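You operate a simulated robot arm through the tools that you are given. There is no shell and no other tool.

The job below is to be done with a simulated robot arm. You get a single attempt, and the scene is never put back.

Task
Clamp the meter in the holder on both sides, switch the holder on, link the probe and press READ.
Fine: leave the probe on the meter; write nothing.

The check looks at the end state, three seconds after you hand in, the way a careful person would. Anything else that was tipped, shoved, dropped, spilled or broken makes it a failure.

Robot
A 6-joint arm with a two-finger gripper, fixed in place. Base frame: the origin is at the foot of the arm, x ahead of it, y to its left, z up; the work surface is at about z = 80. Readings come in cm, rad, newtons and seconds.
Its first joint turns from -2.897 to 2.897 rad. Payload 3.43 kg.
Tool frame: the origin (TCP) lies between the finger pads and is the grasp point; the fingertips stand 2 cm ahead of it; z points along the fingers, y is the line along which they close. Largest opening 19 cm; the body of the gripper starts 24.8 cm behind the TCP.
Orientation is that of the tool frame in the base frame, as a unit quaternion [x, y, z, w]. With the fingers straight down and closing along the base's y, the tool's x points along the base's -x, its y along +y and its z along -z.

Tools
- The arm moves only by the tool play_rows. Its argument "targets" is a list of rows, each a list of 7 numbers: the shift along the tool's x, y, z in units of 50 mm (1.0 is 50 mm), then the turn, a rotation vector about the tool's x, y, z in units of 5 degrees (1.0 is 5 degrees), then the closure, from 0 (fully open) to 1 (shut). In form: [[tx, ty, tz, wx, wy, wz, claw], ...]. A call has 1 to 20 rows; each row shifts and turns the commanded pose from where the row before left it, along the tool's axes as they then stand. A call with a number of a shift or a turn outside -1 to 1 is refused whole. Each row takes 0.2 s and may step no farther than 5 cm and 0.15 rad from the row before; otherwise, or with a gripper value out of range, the whole call is refused. Where a pose cannot be reached the arm comes as near as it can. A force on the tool above 40 N (or 10 N above the force at the start of the call, whichever is more), or a blocked arm, ends the call early, and 0.2 s more pass. The fingers move at their own pace (about 15.3 cm/s each) and stop on an object; they squeeze with about 21 N. The grip force told is the motor's: it shows also when the fingers shut on nothing. Time passes only in rows, and 0.2 s behind the last, so rows that do not move let the fingers close. It gives the time, the measured TCP pose, the force on the tool (base axes), the opening and the grip force at its end, in the units of the frame above (readings bear some noise), with the torque about the TCP (base axes, N m) and any sound that the robot's microphone picked up, and new pictures: "pictures" is both (left out), scene, wrist or none.
- Cameras (640 x 400 px; columns grow to the right, rows downward): "scene" is fixed at [4.65, 65.01, 160.58]; the picture's right is [-0.64, -0.77, 0.00], its down [-0.46, 0.39, -0.80] and it looks along [0.61, -0.51, -0.60] (base axes); focal length 354 px, centre (320, 200). "wrist" rides on the gripper at [7, -0.8, -28.8] in the tool frame; the picture's right is [0.12, 0.99, 0.00], its down [-0.96, 0.12, -0.25] and it looks along [-0.25, 0.03, 0.97] (tool axes); focal length 261 px, centre (320, 200). There is no depth. A picture from a camera that has moved, and an enlarged one, comes with that camera's place and axes in the base frame and with its lens.
- move_column(by): slides the trunk up (or, below 0, down) by that many cm; the arm rides with it, the base frame stays. It gives what a move gives, with no picture.
- enlarge(camera, box): a new picture of the part [left, top, right, bottom] of that camera's present view, enlarged. No time passes.
- sign_off(): hands the job in; it is judged then, once.

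Places have to be worked out from the pictures, the camera data and where the tool is seen. Open the gripper and draw the arm clear of the work before you hand the job in, unless the task says otherwise.

The tools are called after "Emit:" as name(argument=value, ...) on one line, values as JSON. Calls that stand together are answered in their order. play_rows: Moves the arm, as the interface text tells. Its arguments: {"type":"object","properties":{"targets":{"type":"array","items":{"type":"array","items":{"type":"number"}}},"pictures":{"type":"string","enum":["both","scene","wrist","none"]}},"required":["targets"]} The other tools are called the same way: move_column (by) slides the trunk up or down; enlarge (camera, box) takes an enlarged picture of a part of a camera's view; sign_off () hands the job in.

At the start:

```text
time_s: 0.0
eef_pos: [61.33, 25.18, 119.12]
tcp_rot: [0.0, 1.0, 0.0, 0.0]
wrist_force: [0.2, 0.4, -0.4]
moment: [-0.01, -0.01, 0.03]
finger_gap: 19.0
finger_force: 0.0
trunk travel left (down, up): [-20.0, 24.0]
```

scene: 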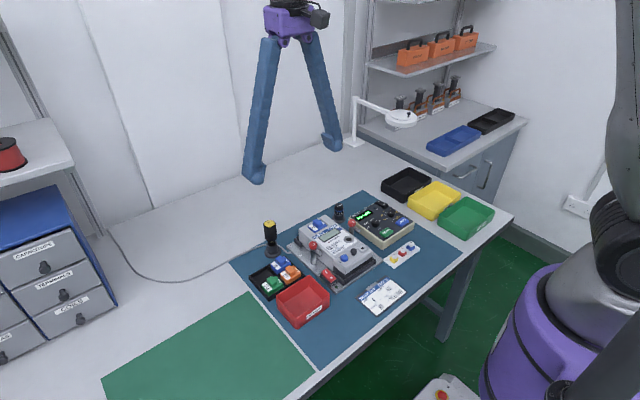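
wrist: 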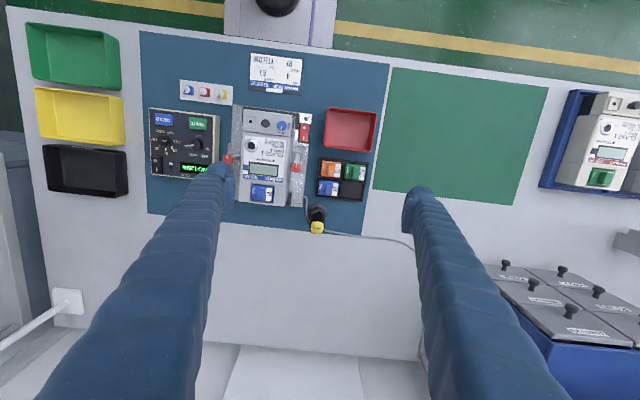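

I'll begin by enlarging the work area in both cameras to see the meter, holder and probe in detail.

Emit:
enlarge(camera="scene", box=[240, 190, 440, 315])

Emit:
enlarge(camera="wrist", box=[140, 40, 390, 240])

```text
3.20 times, centred on (340, 252) of scene
camera zoom: at [4.65, 65.01, 160.58], right [-0.64, -0.77, 0.0], down [-0.46, 0.39, -0.8], along [0.61, -0.51, -0.6], focal length 1134 px, centre (256, 32)
```

zoom: 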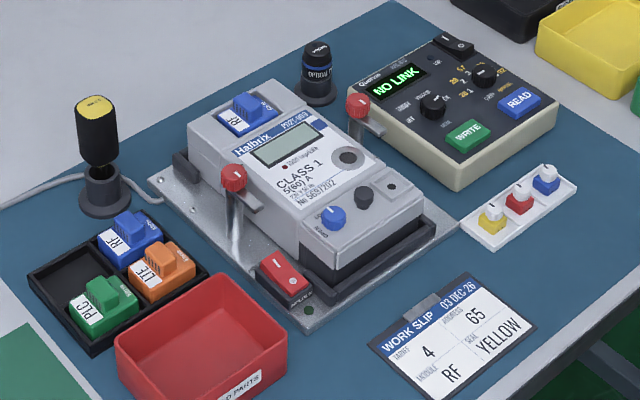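

```text
2.00 times, centred on (265, 140) of wrist
camera zoom: at [54.4, 24.08, 147.91], right [-0.12, 0.99, 0.0], down [0.96, 0.12, 0.25], along [0.25, 0.03, -0.97], focal length 521 px, centre (430, 320)
```

zoom: 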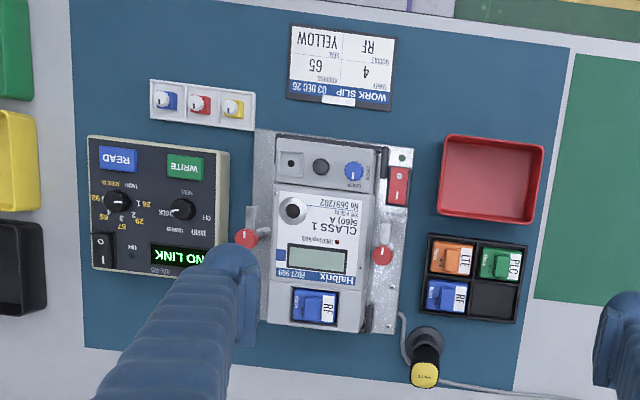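

Let me look closer at the clamps, switch, probe candidates and reader labels.

Emit:
enlarge(camera="scene", box=[325, 195, 425, 258])

Emit:
enlarge(camera="scene", box=[255, 210, 355, 273])

Emit:
enlarge(camera="scene", box=[300, 235, 400, 298])

Emit:
enlarge(camera="wrist", box=[220, 95, 350, 176])

Emit:
enlarge(camera="wrist", box=[140, 100, 250, 180])

Emit:
enlarge(camera="wrist", box=[220, 160, 350, 241])

```text
6.35 times, centred on (375, 226) of scene
camera zoom: at [4.65, 65.01, 160.58], right [-0.64, -0.77, 0.0], down [-0.46, 0.39, -0.8], along [0.61, -0.51, -0.6], focal length 2251 px, centre (-29, 32)
```

zoom: 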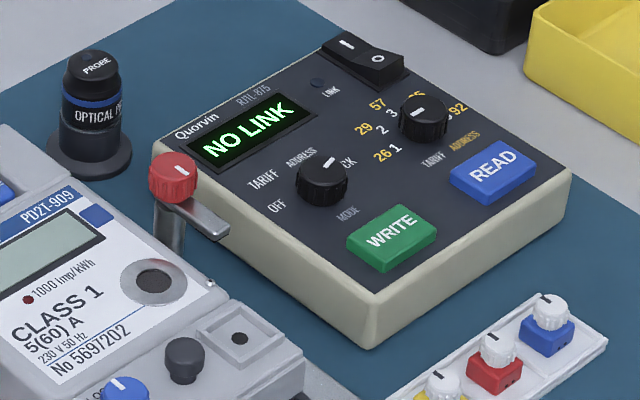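

```text
6.35 times, centred on (305, 242) of scene
camera zoom: at [4.65, 65.01, 160.58], right [-0.64, -0.77, 0.0], down [-0.46, 0.39, -0.8], along [0.61, -0.51, -0.6], focal length 2251 px, centre (415, -64)
```

zoom: 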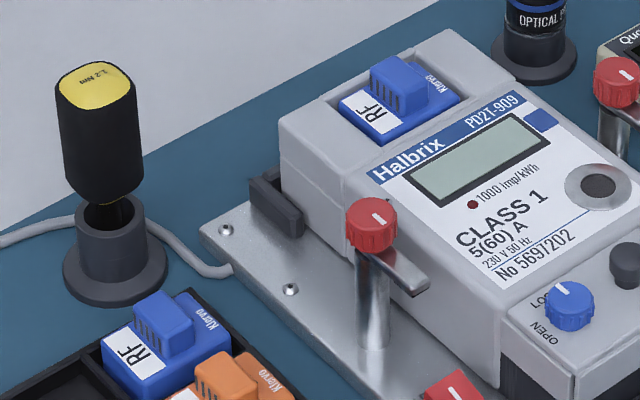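

```text
6.35 times, centred on (350, 266) of scene
camera zoom: at [4.65, 65.01, 160.58], right [-0.64, -0.77, 0.0], down [-0.46, 0.39, -0.8], along [0.61, -0.51, -0.6], focal length 2251 px, centre (130, -222)
```

zoom: 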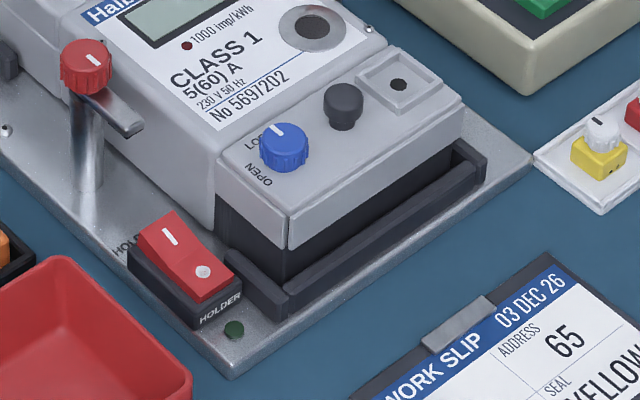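

```text
4.92 times, centred on (285, 136) of wrist
camera zoom: at [54.4, 24.08, 147.91], right [-0.12, 0.99, 0.0], down [0.96, 0.12, 0.25], along [0.25, 0.03, -0.97], focal length 1283 px, centre (492, 518)
```

zoom: 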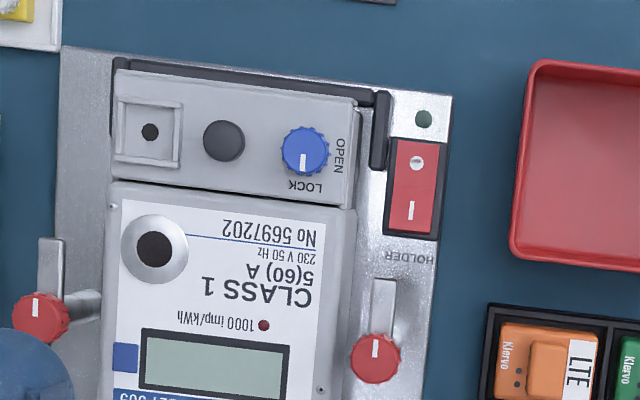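

```text
5.00 times, centred on (195, 140) of wrist
camera zoom: at [54.4, 24.08, 147.91], right [-0.12, 0.99, 0.0], down [0.96, 0.12, 0.25], along [0.25, 0.03, -0.97], focal length 1303 px, centre (945, 500)
```

zoom: 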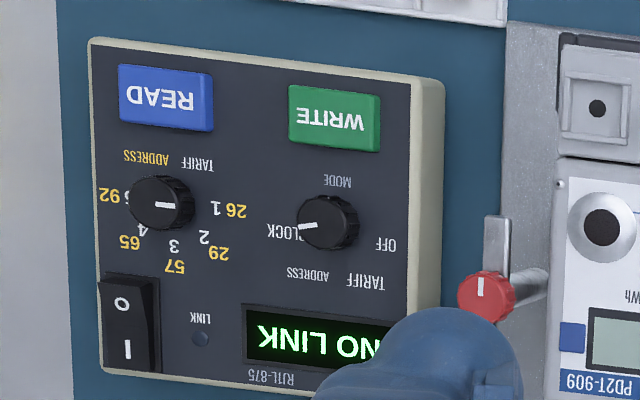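

```text
4.92 times, centred on (285, 200) of wrist
camera zoom: at [54.4, 24.08, 147.91], right [-0.12, 0.99, 0.0], down [0.96, 0.12, 0.25], along [0.25, 0.03, -0.97], focal length 1283 px, centre (492, 198)
```

zoom: 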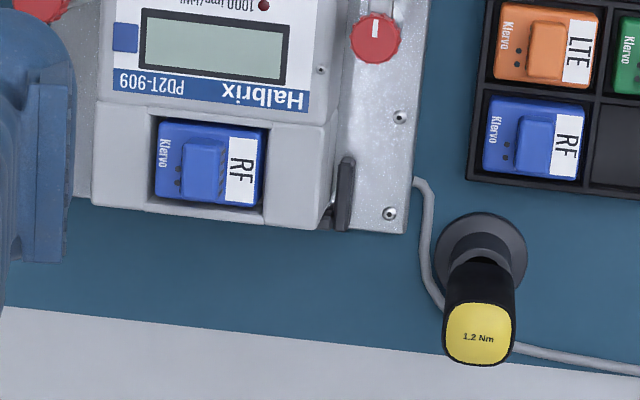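

Triangulating gives the two clamp knobs at about (62.7, 19.5, 88.3) and (62.7, 4.0, 88.4), the optical port at about (59.2, 8.5, 86.3), the holder switch "I" side at about (56.1, 20.1) and READ at about (55.8, -13.0). I'll zoom in further on the probe, clamps and switch.

Emit:
enlarge(camera="scene", box=[328, 198, 352, 226])

Emit:
enlarge(camera="scene", box=[300, 235, 332, 260])

Emit:
enlarge(camera="scene", box=[314, 260, 346, 292])

Emit:
enlarge(camera="scene", box=[338, 210, 370, 242])

```text
14.29 times, centred on (340, 212) of scene
camera zoom: at [4.65, 65.01, 160.58], right [-0.64, -0.77, 0.0], down [-0.46, 0.39, -0.8], along [0.61, -0.51, -0.6], focal length 5064 px, centre (34, 29)
```

zoom: 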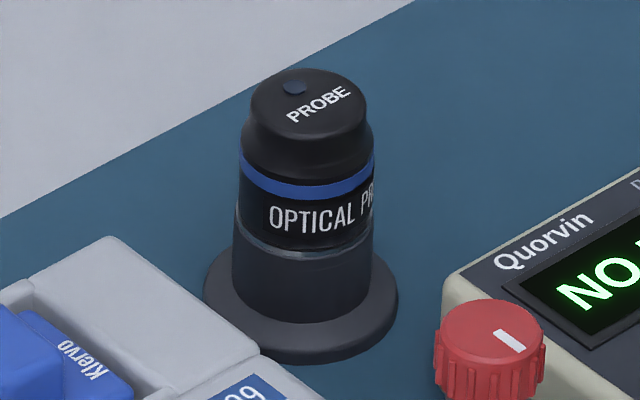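

```text
16.00 times, centred on (316, 248) of scene
camera zoom: at [4.65, 65.01, 160.58], right [-0.64, -0.77, 0.0], down [-0.46, 0.39, -0.8], along [0.61, -0.51, -0.6], focal length 5672 px, centre (384, -560)
```

zoom: 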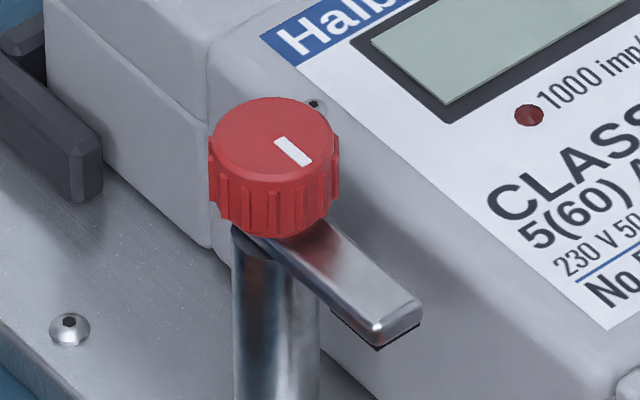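

```text
12.50 times, centred on (330, 276) of scene
camera zoom: at [4.65, 65.01, 160.58], right [-0.64, -0.77, 0.0], down [-0.46, 0.39, -0.8], along [0.61, -0.51, -0.6], focal length 4431 px, centre (195, -750)
```

zoom: 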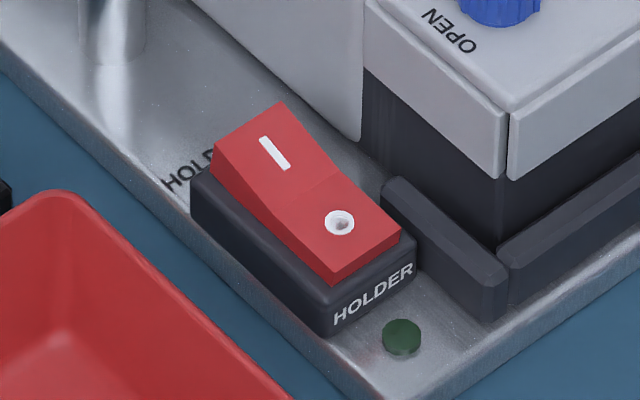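

```text
12.50 times, centred on (354, 226) of scene
camera zoom: at [4.65, 65.01, 160.58], right [-0.64, -0.77, 0.0], down [-0.46, 0.39, -0.8], along [0.61, -0.51, -0.6], focal length 4431 px, centre (-105, -125)
```

zoom: 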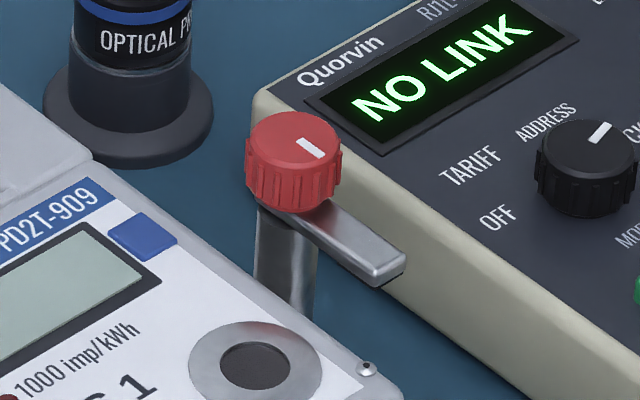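

The rocker's "I" side is raised, so the holder is off. Both clamp bars point toward the robot and must be swung over the meter, and the probe stands in a cup at about (73, -0.2). I'll move above clamp A's knob (62.6, 19.5) at a safe height with the fingers partly closed and take a new look.

Emit:
play_rows(targets=[[-0.0528, -0.2272, 0.7648, 0, 0, 0, 0.72], [-0.0528, -0.2272, 0.7648, 0, 0, 0, 0.72], [-0.0528, -0.2272, 0.7648, 0, 0, 0, 0.72], [-0.0528, -0.2272, 0.7648, 0, 0, 0, 0.72], [-0.0528, -0.2272, 0.7648, 0, 0, 0, 0.72], [0, 0, 0, 0, 0, 0, 0.72]], pictures="both")

```text
time_s: 1.4
eef_pos: [62.64, 19.29, 100.13]
tcp_rot: [-0.001, 1.0, 0.0, 0.0]
wrist_force: [-0.7, -0.8, 0.7]
moment: [0.01, -0.02, -0.02]
finger_gap: 5.35
finger_force: 0.1
trunk travel left (down, up): [-20.0, 24.0]
camera wrist: at [55.63, 18.34, 128.88], right [-0.12, 0.99, 0.0], down [0.96, 0.12, 0.25], along [0.25, 0.03, -0.97], focal length 261 px, centre (320, 200)
```

scene: 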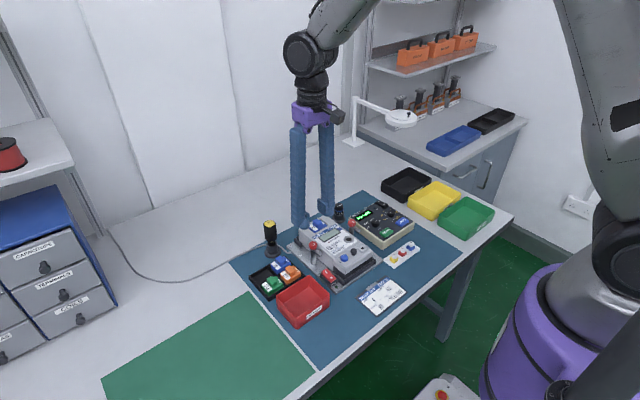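
wrist: 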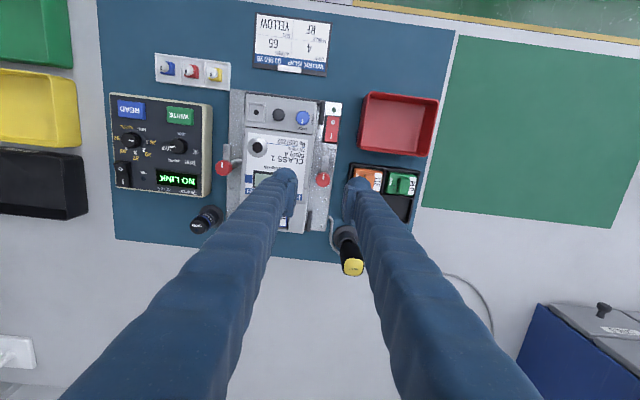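

The arm is above knob A with the fingers on either side of it. I'll enlarge the wrist view for a more precise estimate of both knobs and the probe.

Emit:
enlarge(camera="wrist", box=[210, 90, 370, 190])

Emit:
enlarge(camera="wrist", box=[280, 150, 370, 206])

Emit:
enlarge(camera="wrist", box=[100, 80, 250, 240])

Emit:
enlarge(camera="scene", box=[285, 190, 385, 253])

```text
4.00 times, centred on (290, 140) of wrist
camera zoom: at [55.63, 18.34, 128.88], right [-0.12, 0.99, 0.0], down [0.96, 0.12, 0.25], along [0.25, 0.03, -0.97], focal length 1043 px, centre (440, 440)
```

zoom: 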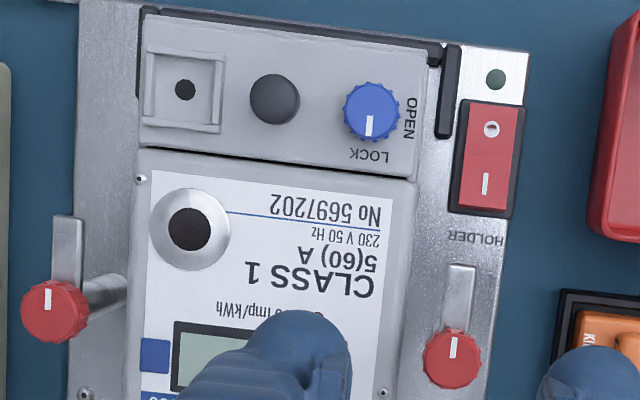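

```text
7.11 times, centred on (325, 178) of wrist
camera zoom: at [55.63, 18.34, 128.88], right [-0.12, 0.99, 0.0], down [0.96, 0.12, 0.25], along [0.25, 0.03, -0.97], focal length 1854 px, centre (284, 356)
```

zoom: 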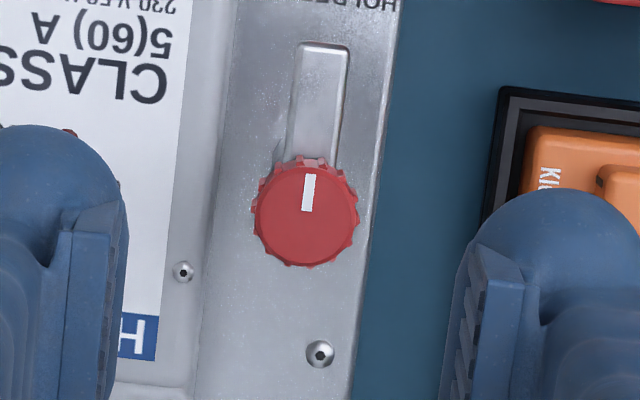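

```text
2.50 times, centred on (175, 160) of wrist
camera zoom: at [55.63, 18.34, 128.88], right [-0.12, 0.99, 0.0], down [0.96, 0.12, 0.25], along [0.25, 0.03, -0.97], focal length 652 px, centre (682, 300)
```

zoom: 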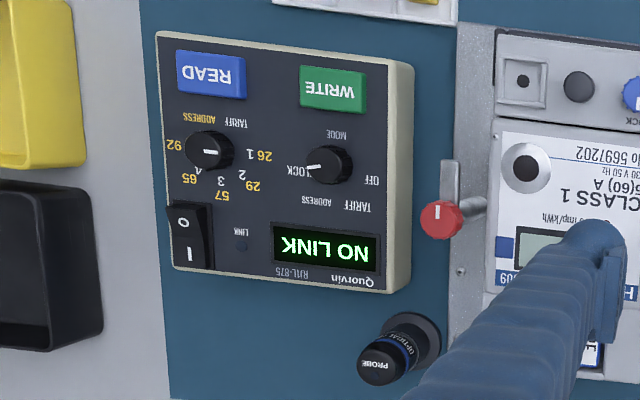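

```text
6.35 times, centred on (335, 222) of scene
camera zoom: at [4.65, 65.01, 160.58], right [-0.64, -0.77, 0.0], down [-0.46, 0.39, -0.8], along [0.61, -0.51, -0.6], focal length 2251 px, centre (225, 64)
```

zoom: 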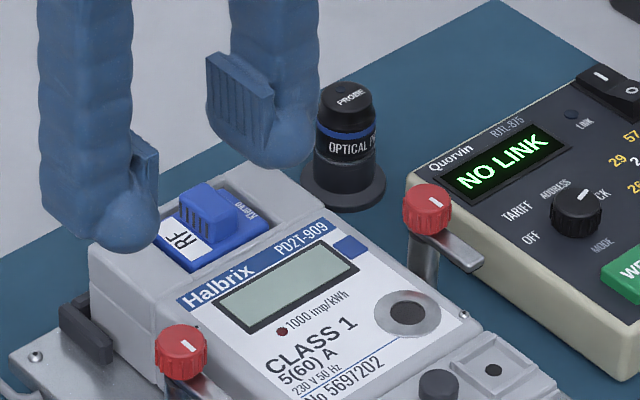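

Refined estimate for knob A is (62.7, 19.65) with its top at z≈88.4. I'll descend to TCP z≈92, leaving the tips just above the knob, and check alignment.

Emit:
play_rows(targets=[[-0.006, 0.02, 0.6, 0, 0, 0, 0.72], [-0.006, 0.02, 0.6, 0, 0, 0, 0.72], [0, 0, 0.4, 0, 0, 0, 0.74], [0, 0, 0, 0, 0, 0, 0.74]], pictures="both")

Emit:
enlarge(camera="scene", box=[280, 210, 360, 260])

Emit:
enlarge(camera="wrist", box=[270, 140, 380, 209])

```text
time_s: 2.4
eef_pos: [62.57, 19.46, 92.22]
tcp_rot: [-0.001, 1.0, 0.0, 0.0]
wrist_force: [-0.4, -0.2, 0.1]
moment: [0.02, -0.01, 0.01]
finger_gap: 4.98
finger_force: 0.1
trunk travel left (down, up): [-20.0, 24.0]
camera wrist: at [55.67, 18.49, 120.93], right [-0.12, 0.99, 0.0], down [0.96, 0.12, 0.25], along [0.24, 0.03, -0.97], focal length 261 px, centre (320, 200)
```

scene: 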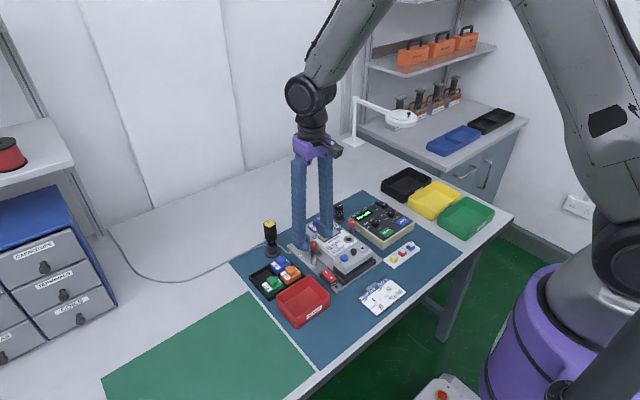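
wrist: 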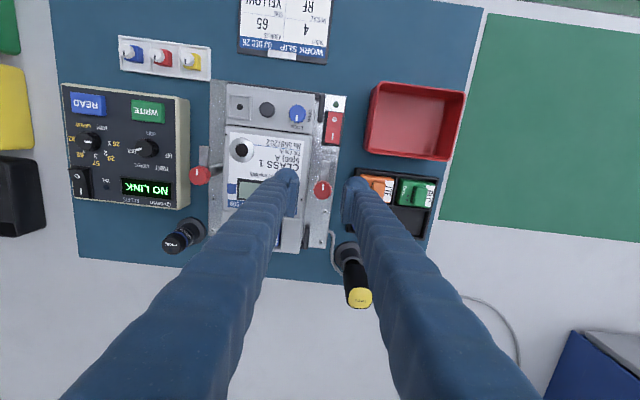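

```text
8.00 times, centred on (320, 235) of scene
camera zoom: at [4.65, 65.01, 160.58], right [-0.64, -0.77, 0.0], down [-0.46, 0.39, -0.8], along [0.61, -0.51, -0.6], focal length 2836 px, centre (320, -80)
```

zoom: 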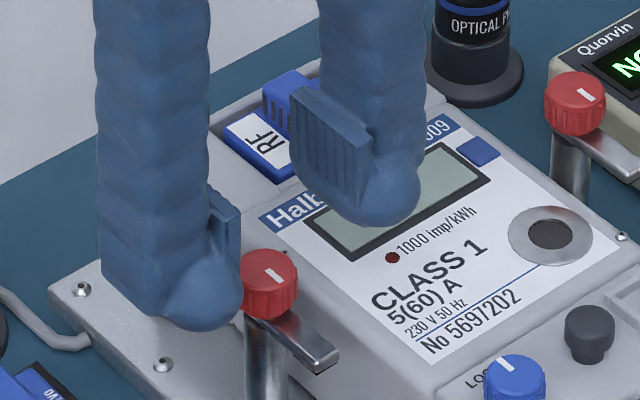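

```text
5.80 times, centred on (325, 174) of wrist
camera zoom: at [55.67, 18.49, 120.93], right [-0.12, 0.99, 0.0], down [0.96, 0.12, 0.25], along [0.24, 0.03, -0.97], focal length 1511 px, centre (291, 348)
```

zoom: 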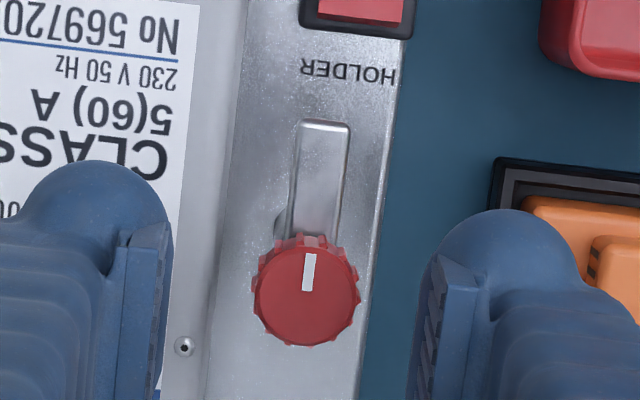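

The knob sits centred between the pads. I'll lower about 2.7 cm so the tips straddle the knob above its bar, then close on it.

Emit:
play_rows(targets=[[0, 0.01, 0.27, 0, 0, 0, 0.74], [0, 0, 0.27, 0, 0, 0, 0.74], [0, 0, 0, 0, 0, 0, 0.74], [0, 0, 0, 0, 0, 0, 1.0], [0, 0, 0, 0, 0, 0, 1.0], [0, 0, 0, 0, 0, 0, 1.0]], pictures="both")

Emit:
enlarge(camera="scene", box=[280, 215, 360, 265])

Emit:
enlarge(camera="wrist", box=[270, 140, 380, 209])

```text
time_s: 3.8
eef_pos: [62.67, 19.72, 89.52]
tcp_rot: [0.0, 1.0, 0.001, 0.0]
wrist_force: [-2.0, 20.1, -2.8]
moment: [0.16, -0.03, -0.03]
finger_gap: 2.08
finger_force: 44.9
trunk travel left (down, up): [-20.0, 24.0]
camera wrist: at [55.75, 18.79, 118.23], right [-0.12, 0.99, 0.0], down [0.96, 0.12, 0.25], along [0.25, 0.03, -0.97], focal length 261 px, centre (320, 200)
```

scene: 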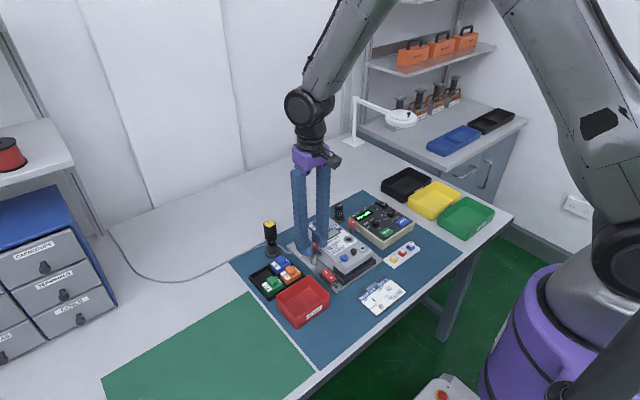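
wrist: 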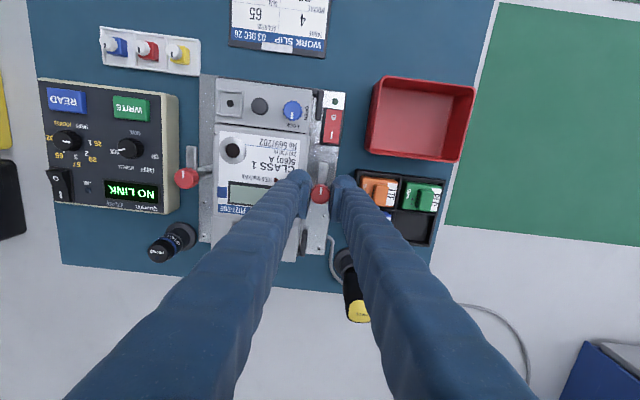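

```text
8.00 times, centred on (320, 240) of scene
camera zoom: at [4.65, 65.01, 160.58], right [-0.64, -0.77, 0.0], down [-0.46, 0.39, -0.8], along [0.61, -0.51, -0.6], focal length 2836 px, centre (320, -120)
```

zoom: 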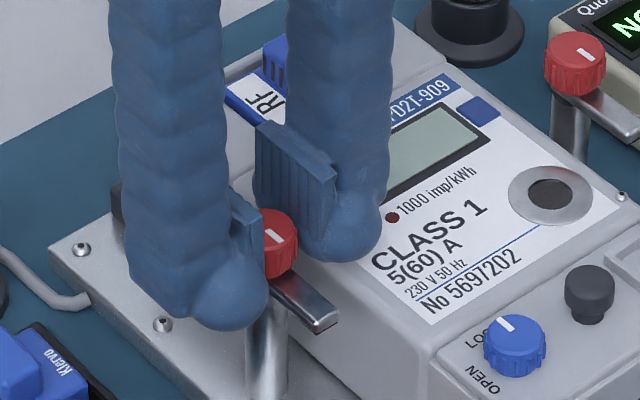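

```text
5.80 times, centred on (325, 174) of wrist
camera zoom: at [55.75, 18.79, 118.23], right [-0.12, 0.99, 0.0], down [0.96, 0.12, 0.25], along [0.25, 0.03, -0.97], focal length 1511 px, centre (291, 348)
```

zoom: 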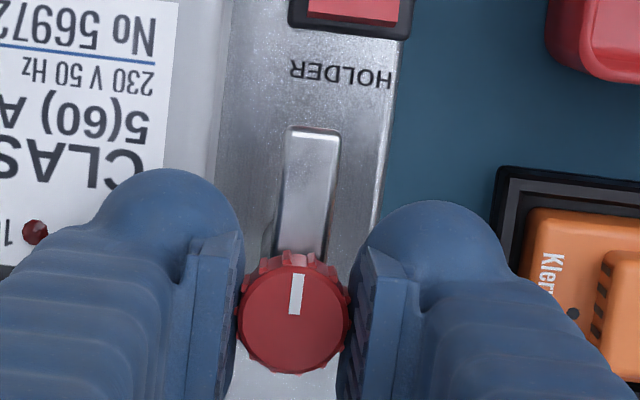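

The knob is gripped (gap 2.08), but there's about 20 N of side load toward +y, so the knob sits slightly further +y than the gripper's commanded centre. I'll nudge +y to relieve it before turning.

Emit:
play_rows(targets=[[0, 0.03, 0, 0, 0, 0, 1.0], [0, 0, 0, 0, 0, 0, 1.0]], pictures="none")

```text
time_s: 4.4
eef_pos: [62.74, 19.62, 89.52]
tcp_rot: [-0.001, 1.0, 0.001, 0.0]
wrist_force: [1.2, 7.3, 4.5]
moment: [0.06, 0.06, -0.05]
finger_gap: 2.06
finger_force: 44.8
trunk travel left (down, up): [-20.0, 24.0]
```

Side load is down to 7 N. I'll nudge a touch more and start turning the knob (CCW from above, tool wz negative) to swing the bar toward the meter.

Emit:
play_rows(targets=[[0, 0.016, 0, 0, 0, 0, 1.0], [0, 0, 0, 0, 0, -1, 1.0], [0, 0, 0, 0, 0, -1, 1.0], [0, 0, 0, 0, 0, -1, 1.0], [0, 0, 0, 0, 0, 0, 1.0]], pictures="both")

Emit:
enlarge(camera="wrist", box=[270, 140, 380, 209])

Emit:
enlarge(camera="scene", box=[280, 215, 360, 265])

```text
time_s: 5.6
eef_pos: [62.81, 19.8, 89.49]
tcp_rot: [-0.131, 0.991, 0.0, -0.001]
wrist_force: [-0.7, 5.3, 19.0]
moment: [-0.01, 0.23, -0.02]
finger_gap: 2.06
finger_force: 44.8
trunk travel left (down, up): [-20.0, 24.0]
camera wrist: at [56.16, 17.05, 118.21], right [-0.37, 0.93, 0.0], down [0.9, 0.36, 0.25], along [0.23, 0.09, -0.97], focal length 261 px, centre (320, 200)
```

scene: 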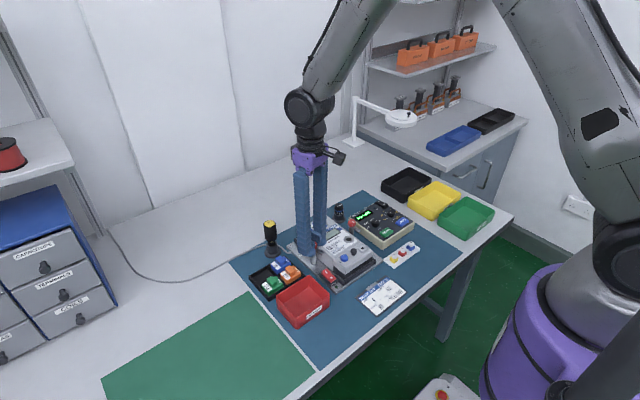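
wrist: 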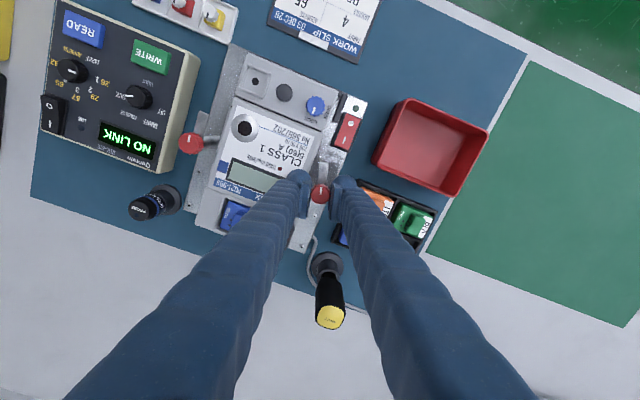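

```text
5.80 times, centred on (325, 174) of wrist
camera zoom: at [56.16, 17.05, 118.21], right [-0.37, 0.93, 0.0], down [0.9, 0.36, 0.25], along [0.23, 0.09, -0.97], focal length 1511 px, centre (291, 348)
```

zoom: 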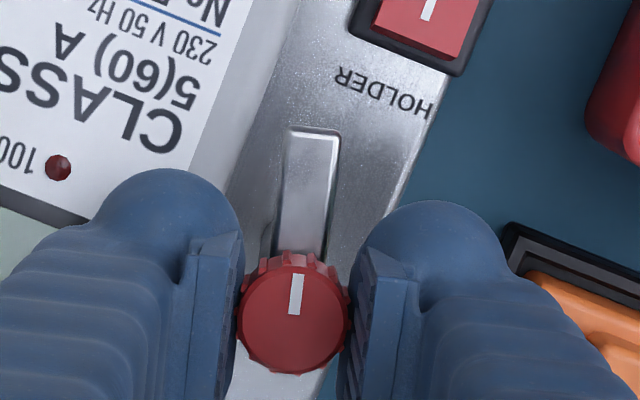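

```text
8.00 times, centred on (320, 240) of scene
camera zoom: at [4.65, 65.01, 160.58], right [-0.64, -0.77, 0.0], down [-0.46, 0.39, -0.8], along [0.61, -0.51, -0.6], focal length 2836 px, centre (320, -120)
```

zoom: 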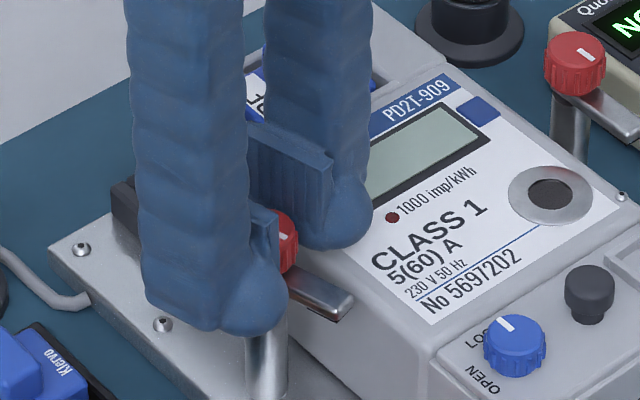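

The bar turned with the knob by 15°, but an upward force of 19 N showed up. I'll hold and raise slightly (1 mm) to see whether it's a real contact or a transient.

Emit:
play_rows(targets=[[0, 0, 0, 0, 0, 0, 1.0], [0, 0, -0.02, 0, 0, 0, 1.0], [0, 0, 0, 0, 0, 0, 1.0]], pictures="none")

```text
time_s: 6.4
eef_pos: [62.77, 19.81, 89.43]
tcp_rot: [-0.13, 0.992, 0.0, -0.001]
wrist_force: [0.3, 7.7, 6.8]
moment: [0.18, -0.34, -0.04]
finger_gap: 2.04
finger_force: 45.1
trunk travel left (down, up): [-20.0, 24.0]
```

The force dropped to 7 N with the raise, so it's only mild vertical loading. I'll continue turning with small corrections.

Emit:
play_rows(targets=[[-0.003, 0.012, -0.005, 0, 0, -1, 1.0], [0, 0, -0.005, 0, 0, -1, 1.0], [0, 0, -0.005, 0, 0, -1, 1.0], [0, 0, -0.005, 0, 0, -1, 1.0], [0, 0, 0, 0, 0, 0, 1.0]], pictures="scene")

Emit:
enlarge(camera="scene", box=[280, 215, 360, 265])

Emit:
enlarge(camera="wrist", box=[270, 140, 380, 209])

```text
time_s: 7.6
eef_pos: [62.68, 19.74, 89.43]
tcp_rot: [-0.301, 0.954, 0.001, -0.002]
wrist_force: [-4.0, 3.7, -14.0]
moment: [0.06, -0.01, 0.01]
finger_gap: 2.09
finger_force: 44.8
trunk travel left (down, up): [-20.0, 24.0]
```

scene: 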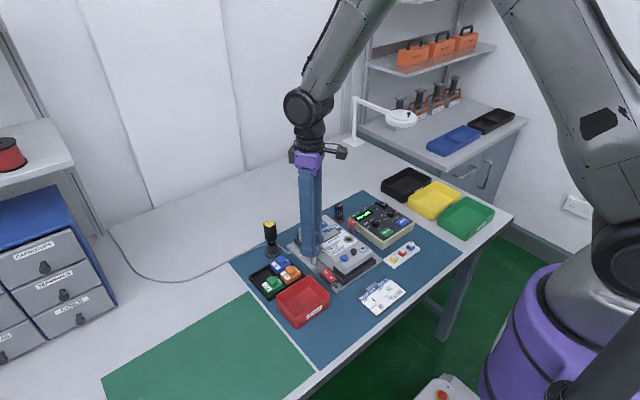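

```text
8.00 times, centred on (320, 240) of scene
camera zoom: at [4.65, 65.01, 160.58], right [-0.64, -0.77, 0.0], down [-0.46, 0.39, -0.8], along [0.61, -0.51, -0.6], focal length 2836 px, centre (320, -120)
```

zoom: 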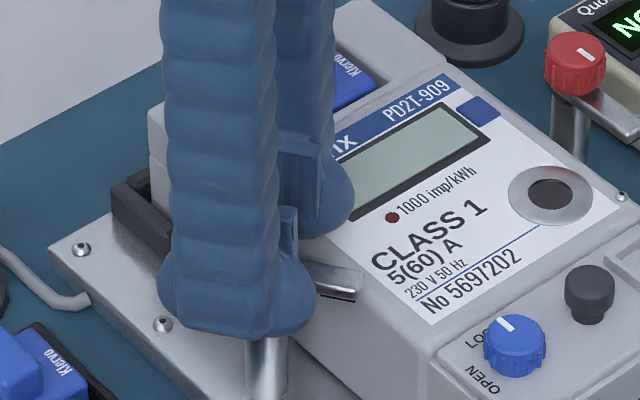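

```text
5.80 times, centred on (325, 174) of wrist
camera zoom: at [57.54, 15.08, 118.23], right [-0.67, 0.74, 0.0], down [0.72, 0.65, 0.24], along [0.18, 0.16, -0.97], focal length 1511 px, centre (291, 348)
```

zoom: 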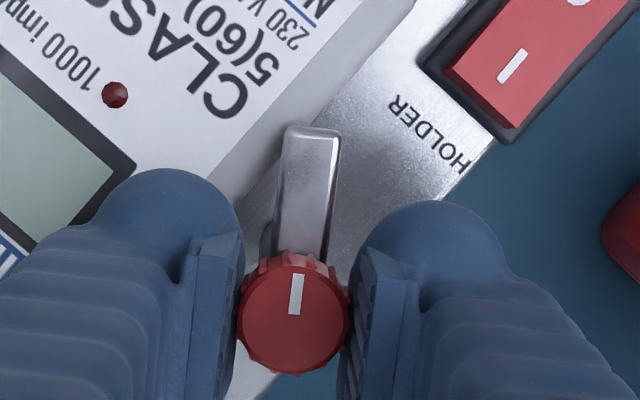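

It's turned 35° and the bar is approaching the meter edge. The z force is now -14 N, so I over-raised; I'll lower 1 mm and keep turning.

Emit:
play_rows(targets=[[0, 0, 0.02, 0, 0, -1, 1.0], [0, 0, 0, 0, 0, -1, 1.0], [0, 0, 0, 0, 0, -1, 1.0], [0, 0, 0, 0, 0, -1, 1.0], [0, 0, 0, 0, 0, 0, 1.0]], pictures="scene")

Emit:
enlarge(camera="wrist", box=[270, 140, 380, 209])

```text
time_s: 8.8
eef_pos: [62.6, 19.99, 89.37]
tcp_rot: [-0.463, 0.886, 0.0, -0.002]
wrist_force: [-13.9, 8.8, -5.2]
moment: [0.05, 0.13, -0.03]
finger_gap: 2.08
finger_force: 44.8
trunk travel left (down, up): [-20.0, 24.0]
```

scene: 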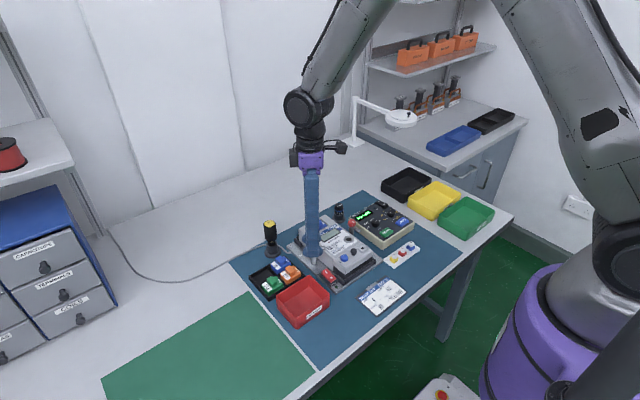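

```text
5.80 times, centred on (325, 174) of wrist
camera zoom: at [59.37, 13.62, 118.22], right [-0.88, 0.47, 0.0], down [0.46, 0.86, 0.25], along [0.11, 0.22, -0.97], focal length 1511 px, centre (291, 348)
```

zoom: 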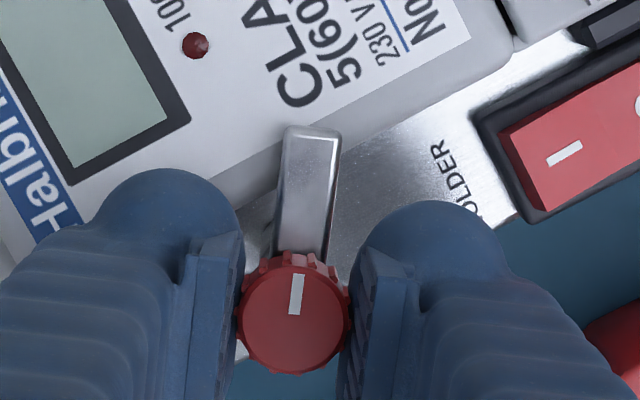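

It's turned 55° and the bar tip is at the meter's edge. There's about 16 N along the tool's +y, so I'll shift along tool +y by ~1.3 mm and continue.

Emit:
play_rows(targets=[[0, 0.022, 0, 0, 0, -0.5, 1.0], [0, 0.004, 0, 0, 0, -1, 1.0], [0, 0.004, 0, 0, 0, -1, 1.0], [0, 0.004, 0, 0, 0, -1, 1.0], [0, 0, 0, 0, 0, 0, 1.0]], pictures="scene")

Emit:
enlarge(camera="wrist", box=[270, 140, 380, 209])

Emit:
enlarge(camera="scene", box=[280, 215, 360, 265])

```text
time_s: 10.0
eef_pos: [62.62, 20.07, 89.44]
tcp_rot: [-0.592, 0.806, 0.0, 0.0]
wrist_force: [-9.9, 2.4, -8.9]
moment: [0.01, 0.08, -0.01]
finger_gap: 2.04
finger_force: 45.1
trunk travel left (down, up): [-20.0, 24.0]
```

scene: 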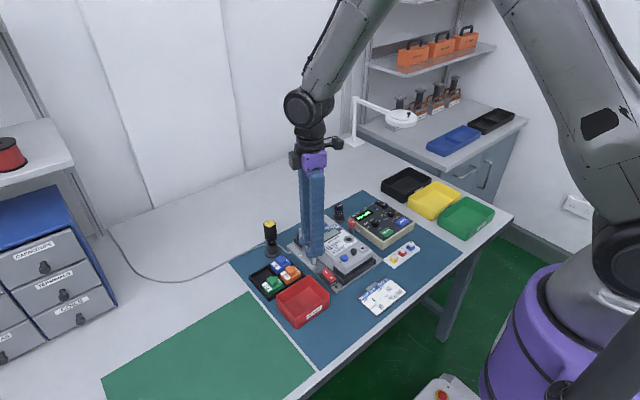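

```text
5.80 times, centred on (325, 174) of wrist
camera zoom: at [61.32, 12.94, 118.22], right [-0.98, 0.18, 0.0], down [0.18, 0.95, 0.25], along [0.04, 0.24, -0.97], focal length 1511 px, centre (291, 348)
```

zoom: 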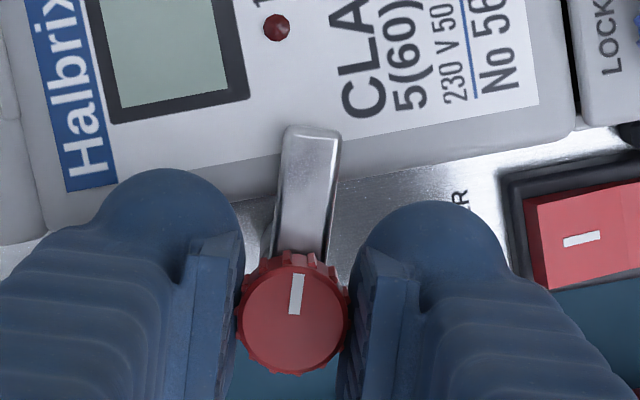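

```text
8.00 times, centred on (320, 240) of scene
camera zoom: at [4.65, 65.01, 160.58], right [-0.64, -0.77, 0.0], down [-0.46, 0.39, -0.8], along [0.61, -0.51, -0.6], focal length 2836 px, centre (320, -120)
```

zoom: 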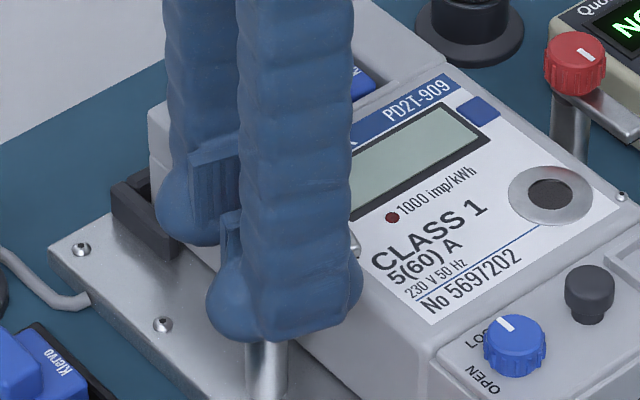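

The bar is at 72.5°, over the meter's edge. I'll finish the remaining 17.5° with the small tool-y compensation.

Emit:
play_rows(targets=[[0, 0.012, 0, 0, 0, -1, 1.0], [0, 0.008, 0, 0, 0, -1, 1.0], [0, 0.008, 0, 0, 0, -1, 1.0], [0, 0.006, 0, 0, 0, -0.5, 1.0], [0, 0, 0, 0, 0, 0, 1.0]], pictures="scene")

Emit:
enlarge(camera="wrist", box=[270, 140, 380, 209])

Emit:
enlarge(camera="scene", box=[280, 215, 360, 265])

```text
time_s: 11.2
eef_pos: [62.54, 20.02, 89.47]
tcp_rot: [0.707, -0.707, -0.001, -0.001]
wrist_force: [-3.1, -7.3, -6.8]
moment: [-0.14, 0.05, 0.02]
finger_gap: 2.04
finger_force: 44.3
trunk travel left (down, up): [-20.0, 24.0]
```

scene: 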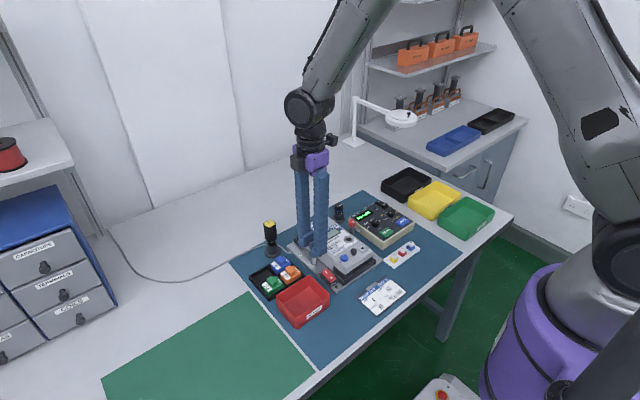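

```text
5.80 times, centred on (325, 174) of wrist
camera zoom: at [63.36, 12.86, 118.22], right [-0.99, -0.12, 0.0], down [-0.12, 0.96, 0.25], along [-0.03, 0.25, -0.97], focal length 1511 px, centre (291, 348)
```

zoom: 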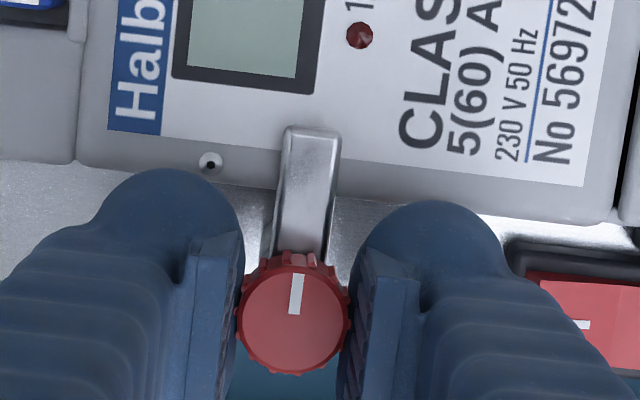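

```text
8.00 times, centred on (320, 240) of scene
camera zoom: at [4.65, 65.01, 160.58], right [-0.64, -0.77, 0.0], down [-0.46, 0.39, -0.8], along [0.61, -0.51, -0.6], focal length 2836 px, centre (320, -120)
```

zoom: 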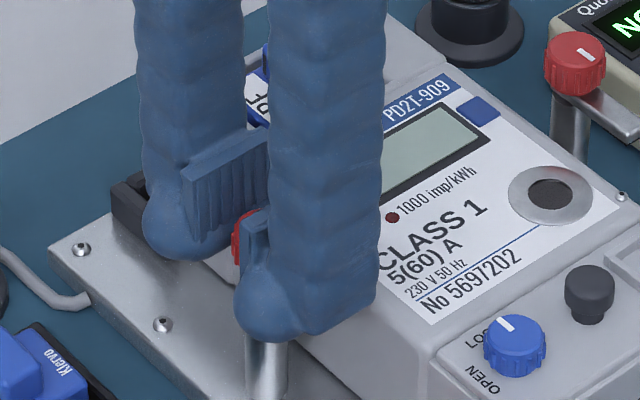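

The bar is now square over the meter's edge at 90°. I'll try a few degrees more to feel for an end stop via the torque reading.

Emit:
play_rows(targets=[[0, 0, 0, 0, 0, -0.8, 1.0], [0, 0, 0, 0, 0, 0, 1.0]], pictures="none")

Emit:
enlarge(camera="wrist", box=[270, 140, 380, 209])

```text
time_s: 11.8
eef_pos: [62.47, 19.97, 89.42]
tcp_rot: [0.732, -0.681, 0.0, 0.0]
wrist_force: [-6.1, 0.6, -2.1]
moment: [0.24, 0.09, -0.04]
finger_gap: 2.07
finger_force: 45.5
trunk travel left (down, up): [-20.0, 24.0]
```

```text
5.80 times, centred on (325, 174) of wrist
camera zoom: at [63.84, 13.01, 118.22], right [-0.98, -0.19, 0.0], down [-0.18, 0.95, 0.25], along [-0.05, 0.24, -0.97], focal length 1511 px, centre (291, 348)
```

zoom: 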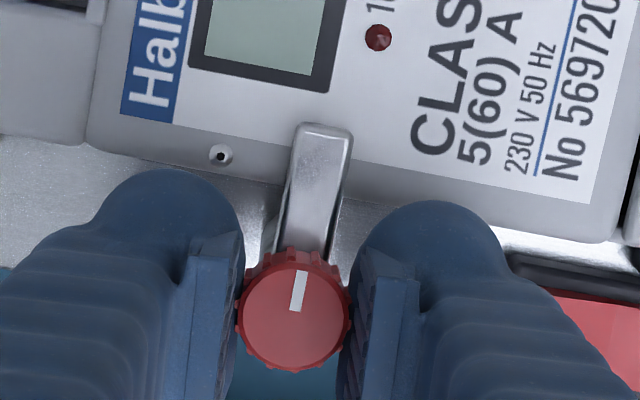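

The knob slipped in the pads on the extra 4°, so clamp A is hard against its end stop. I'll open, rise, and check the bar.

Emit:
play_rows(targets=[[0, 0, 0, 0, 0, 0, 0.74], [0, 0, 0, 0, 0, 0, 0.74], [0, 0, -0.4, 0, 0, 0.8, 0.74], [0, 0, -0.8, 0, 0, 1, 0.74], [0, 0, -0.8, 0, 0, 1, 0.74], [0, 0, 0, 0, 0, 1, 0.74], [0, 0, 0, 0, 0, 1, 0.74], [0, 0, 0, 0, 0, 1, 0.74], [0, 0, 0, 0, 0, 1, 0.74]], pictures="both")

Emit:
enlarge(camera="scene", box=[280, 215, 380, 278])

```text
time_s: 13.8
eef_pos: [62.48, 20.02, 99.48]
tcp_rot: [-0.5, 0.866, 0.0, 0.0]
wrist_force: [-0.2, 0.0, -0.6]
moment: [0.01, 0.07, 0.0]
finger_gap: 4.93
finger_force: 0.1
trunk travel left (down, up): [-20.0, 24.0]
camera wrist: at [59.67, 13.41, 128.22], right [-0.92, 0.39, 0.0], down [0.38, 0.89, 0.25], along [0.1, 0.23, -0.97], focal length 261 px, centre (320, 200)
```

scene: 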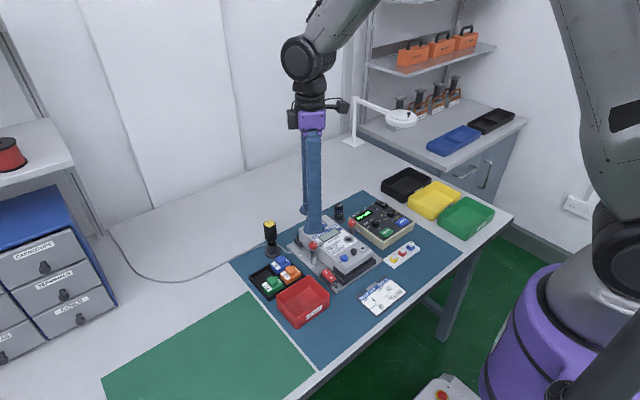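
wrist: 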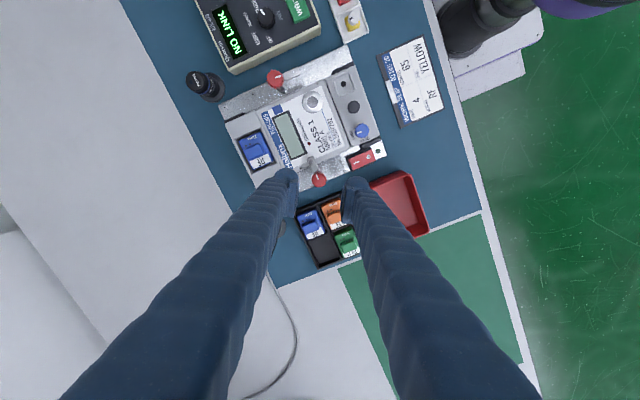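

```text
6.35 times, centred on (330, 246) of scene
camera zoom: at [4.65, 65.01, 160.58], right [-0.64, -0.77, 0.0], down [-0.46, 0.39, -0.8], along [0.61, -0.51, -0.6], focal length 2251 px, centre (256, -95)
```

zoom: 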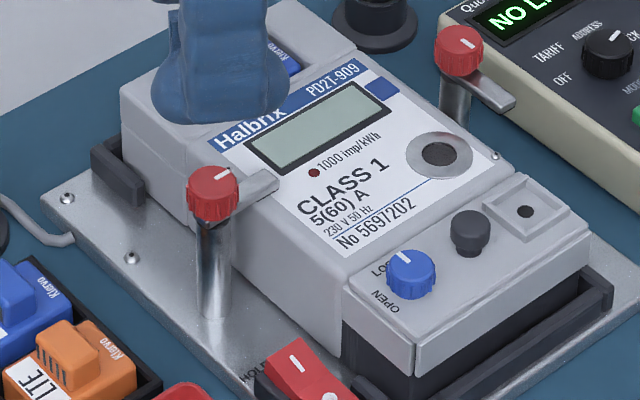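

Clamp A's bar lies over the meter's edge. Now I'll turn the tool back to yaw 0 and travel over to knob B at (62.65, 4.05), staying high.

Emit:
play_rows(targets=[[0, 0, 0, 0, 0, 1, 0.74], [0, 0, 0, 0, 0, 1, 0.74], [0, 0, 0, 0, 0, 1, 0.74], [0, 0, 0, 0, 0, 1, 0.74], [0, 0, 0, 0, 0, 1, 0.74], [0, 0, 0, 0, 0, 1, 0.74], [0, 0, 0, 0, 0, 1, 0.74], [0, 0, 0, 0, 0, 1, 0.74], [0, 0, 0, 0, 0, 1, 0.74], [0, 0, 0, 0, 0, 1, 0.74], [0, 0, 0, 0, 0, 1, 0.74], [0, 0, 0, 0, 0, 1, 0.74], [-0.0085, -0.7985, 0, 0, 0, 0, 0.74], [-0.0085, -0.7985, 0, 0, 0, 0, 0.74], [-0.0085, -0.7985, 0, 0, 0, 0, 0.74], [-0.0085, -0.7985, 0, 0, 0, 0, 0.74], [0, 0, 0.5, 0, 0, 0, 0.74], [0, 0, 0, 0, 0, 0, 0.74]], pictures="both")

Emit:
enlarge(camera="wrist", box=[270, 140, 380, 209])

Emit:
enlarge(camera="scene", box=[300, 195, 400, 258])

```text
time_s: 17.6
eef_pos: [62.64, 4.21, 96.96]
tcp_rot: [-0.001, 1.0, 0.0, 0.0]
wrist_force: [-0.4, 0.6, 0.3]
moment: [-0.09, 0.0, -0.02]
finger_gap: 4.95
finger_force: 0.1
trunk travel left (down, up): [-20.0, 24.0]
camera wrist: at [55.68, 3.33, 125.67], right [-0.12, 0.99, 0.0], down [0.96, 0.12, 0.25], along [0.25, 0.03, -0.97], focal length 261 px, centre (320, 200)
```

scene: 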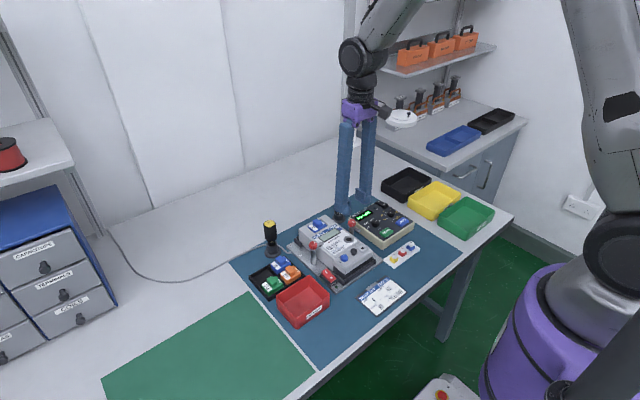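
wrist: 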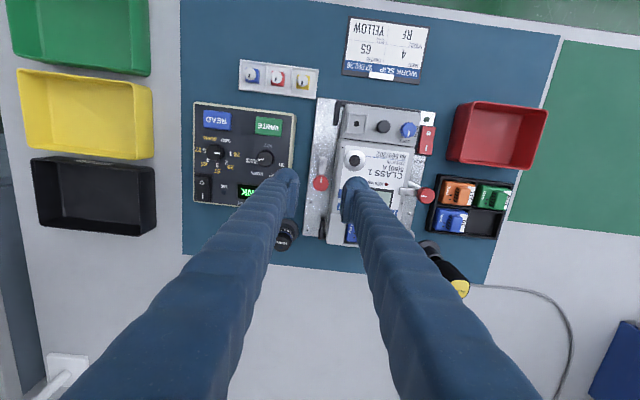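

```text
5.80 times, centred on (325, 174) of wrist
camera zoom: at [55.68, 3.33, 125.67], right [-0.12, 0.99, 0.0], down [0.96, 0.12, 0.25], along [0.25, 0.03, -0.97], focal length 1511 px, centre (291, 348)
```

zoom: 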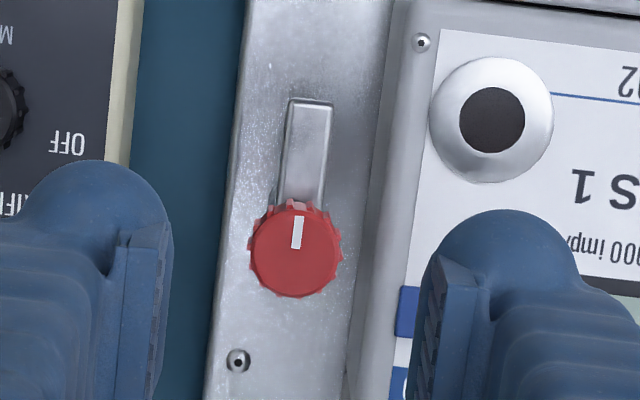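

```text
6.35 times, centred on (350, 226) of scene
camera zoom: at [4.65, 65.01, 160.58], right [-0.64, -0.77, 0.0], down [-0.46, 0.39, -0.8], along [0.61, -0.51, -0.6], focal length 2251 px, centre (130, 32)
```

zoom: 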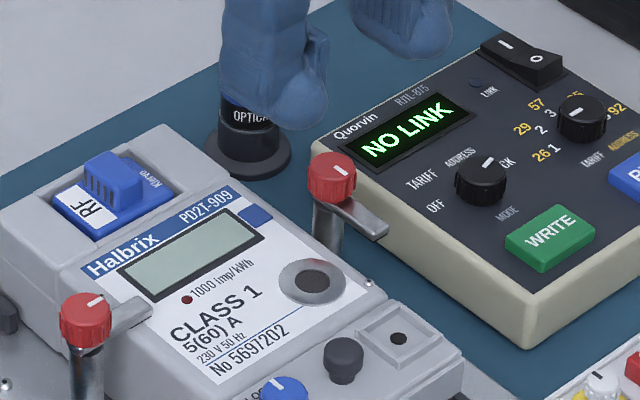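

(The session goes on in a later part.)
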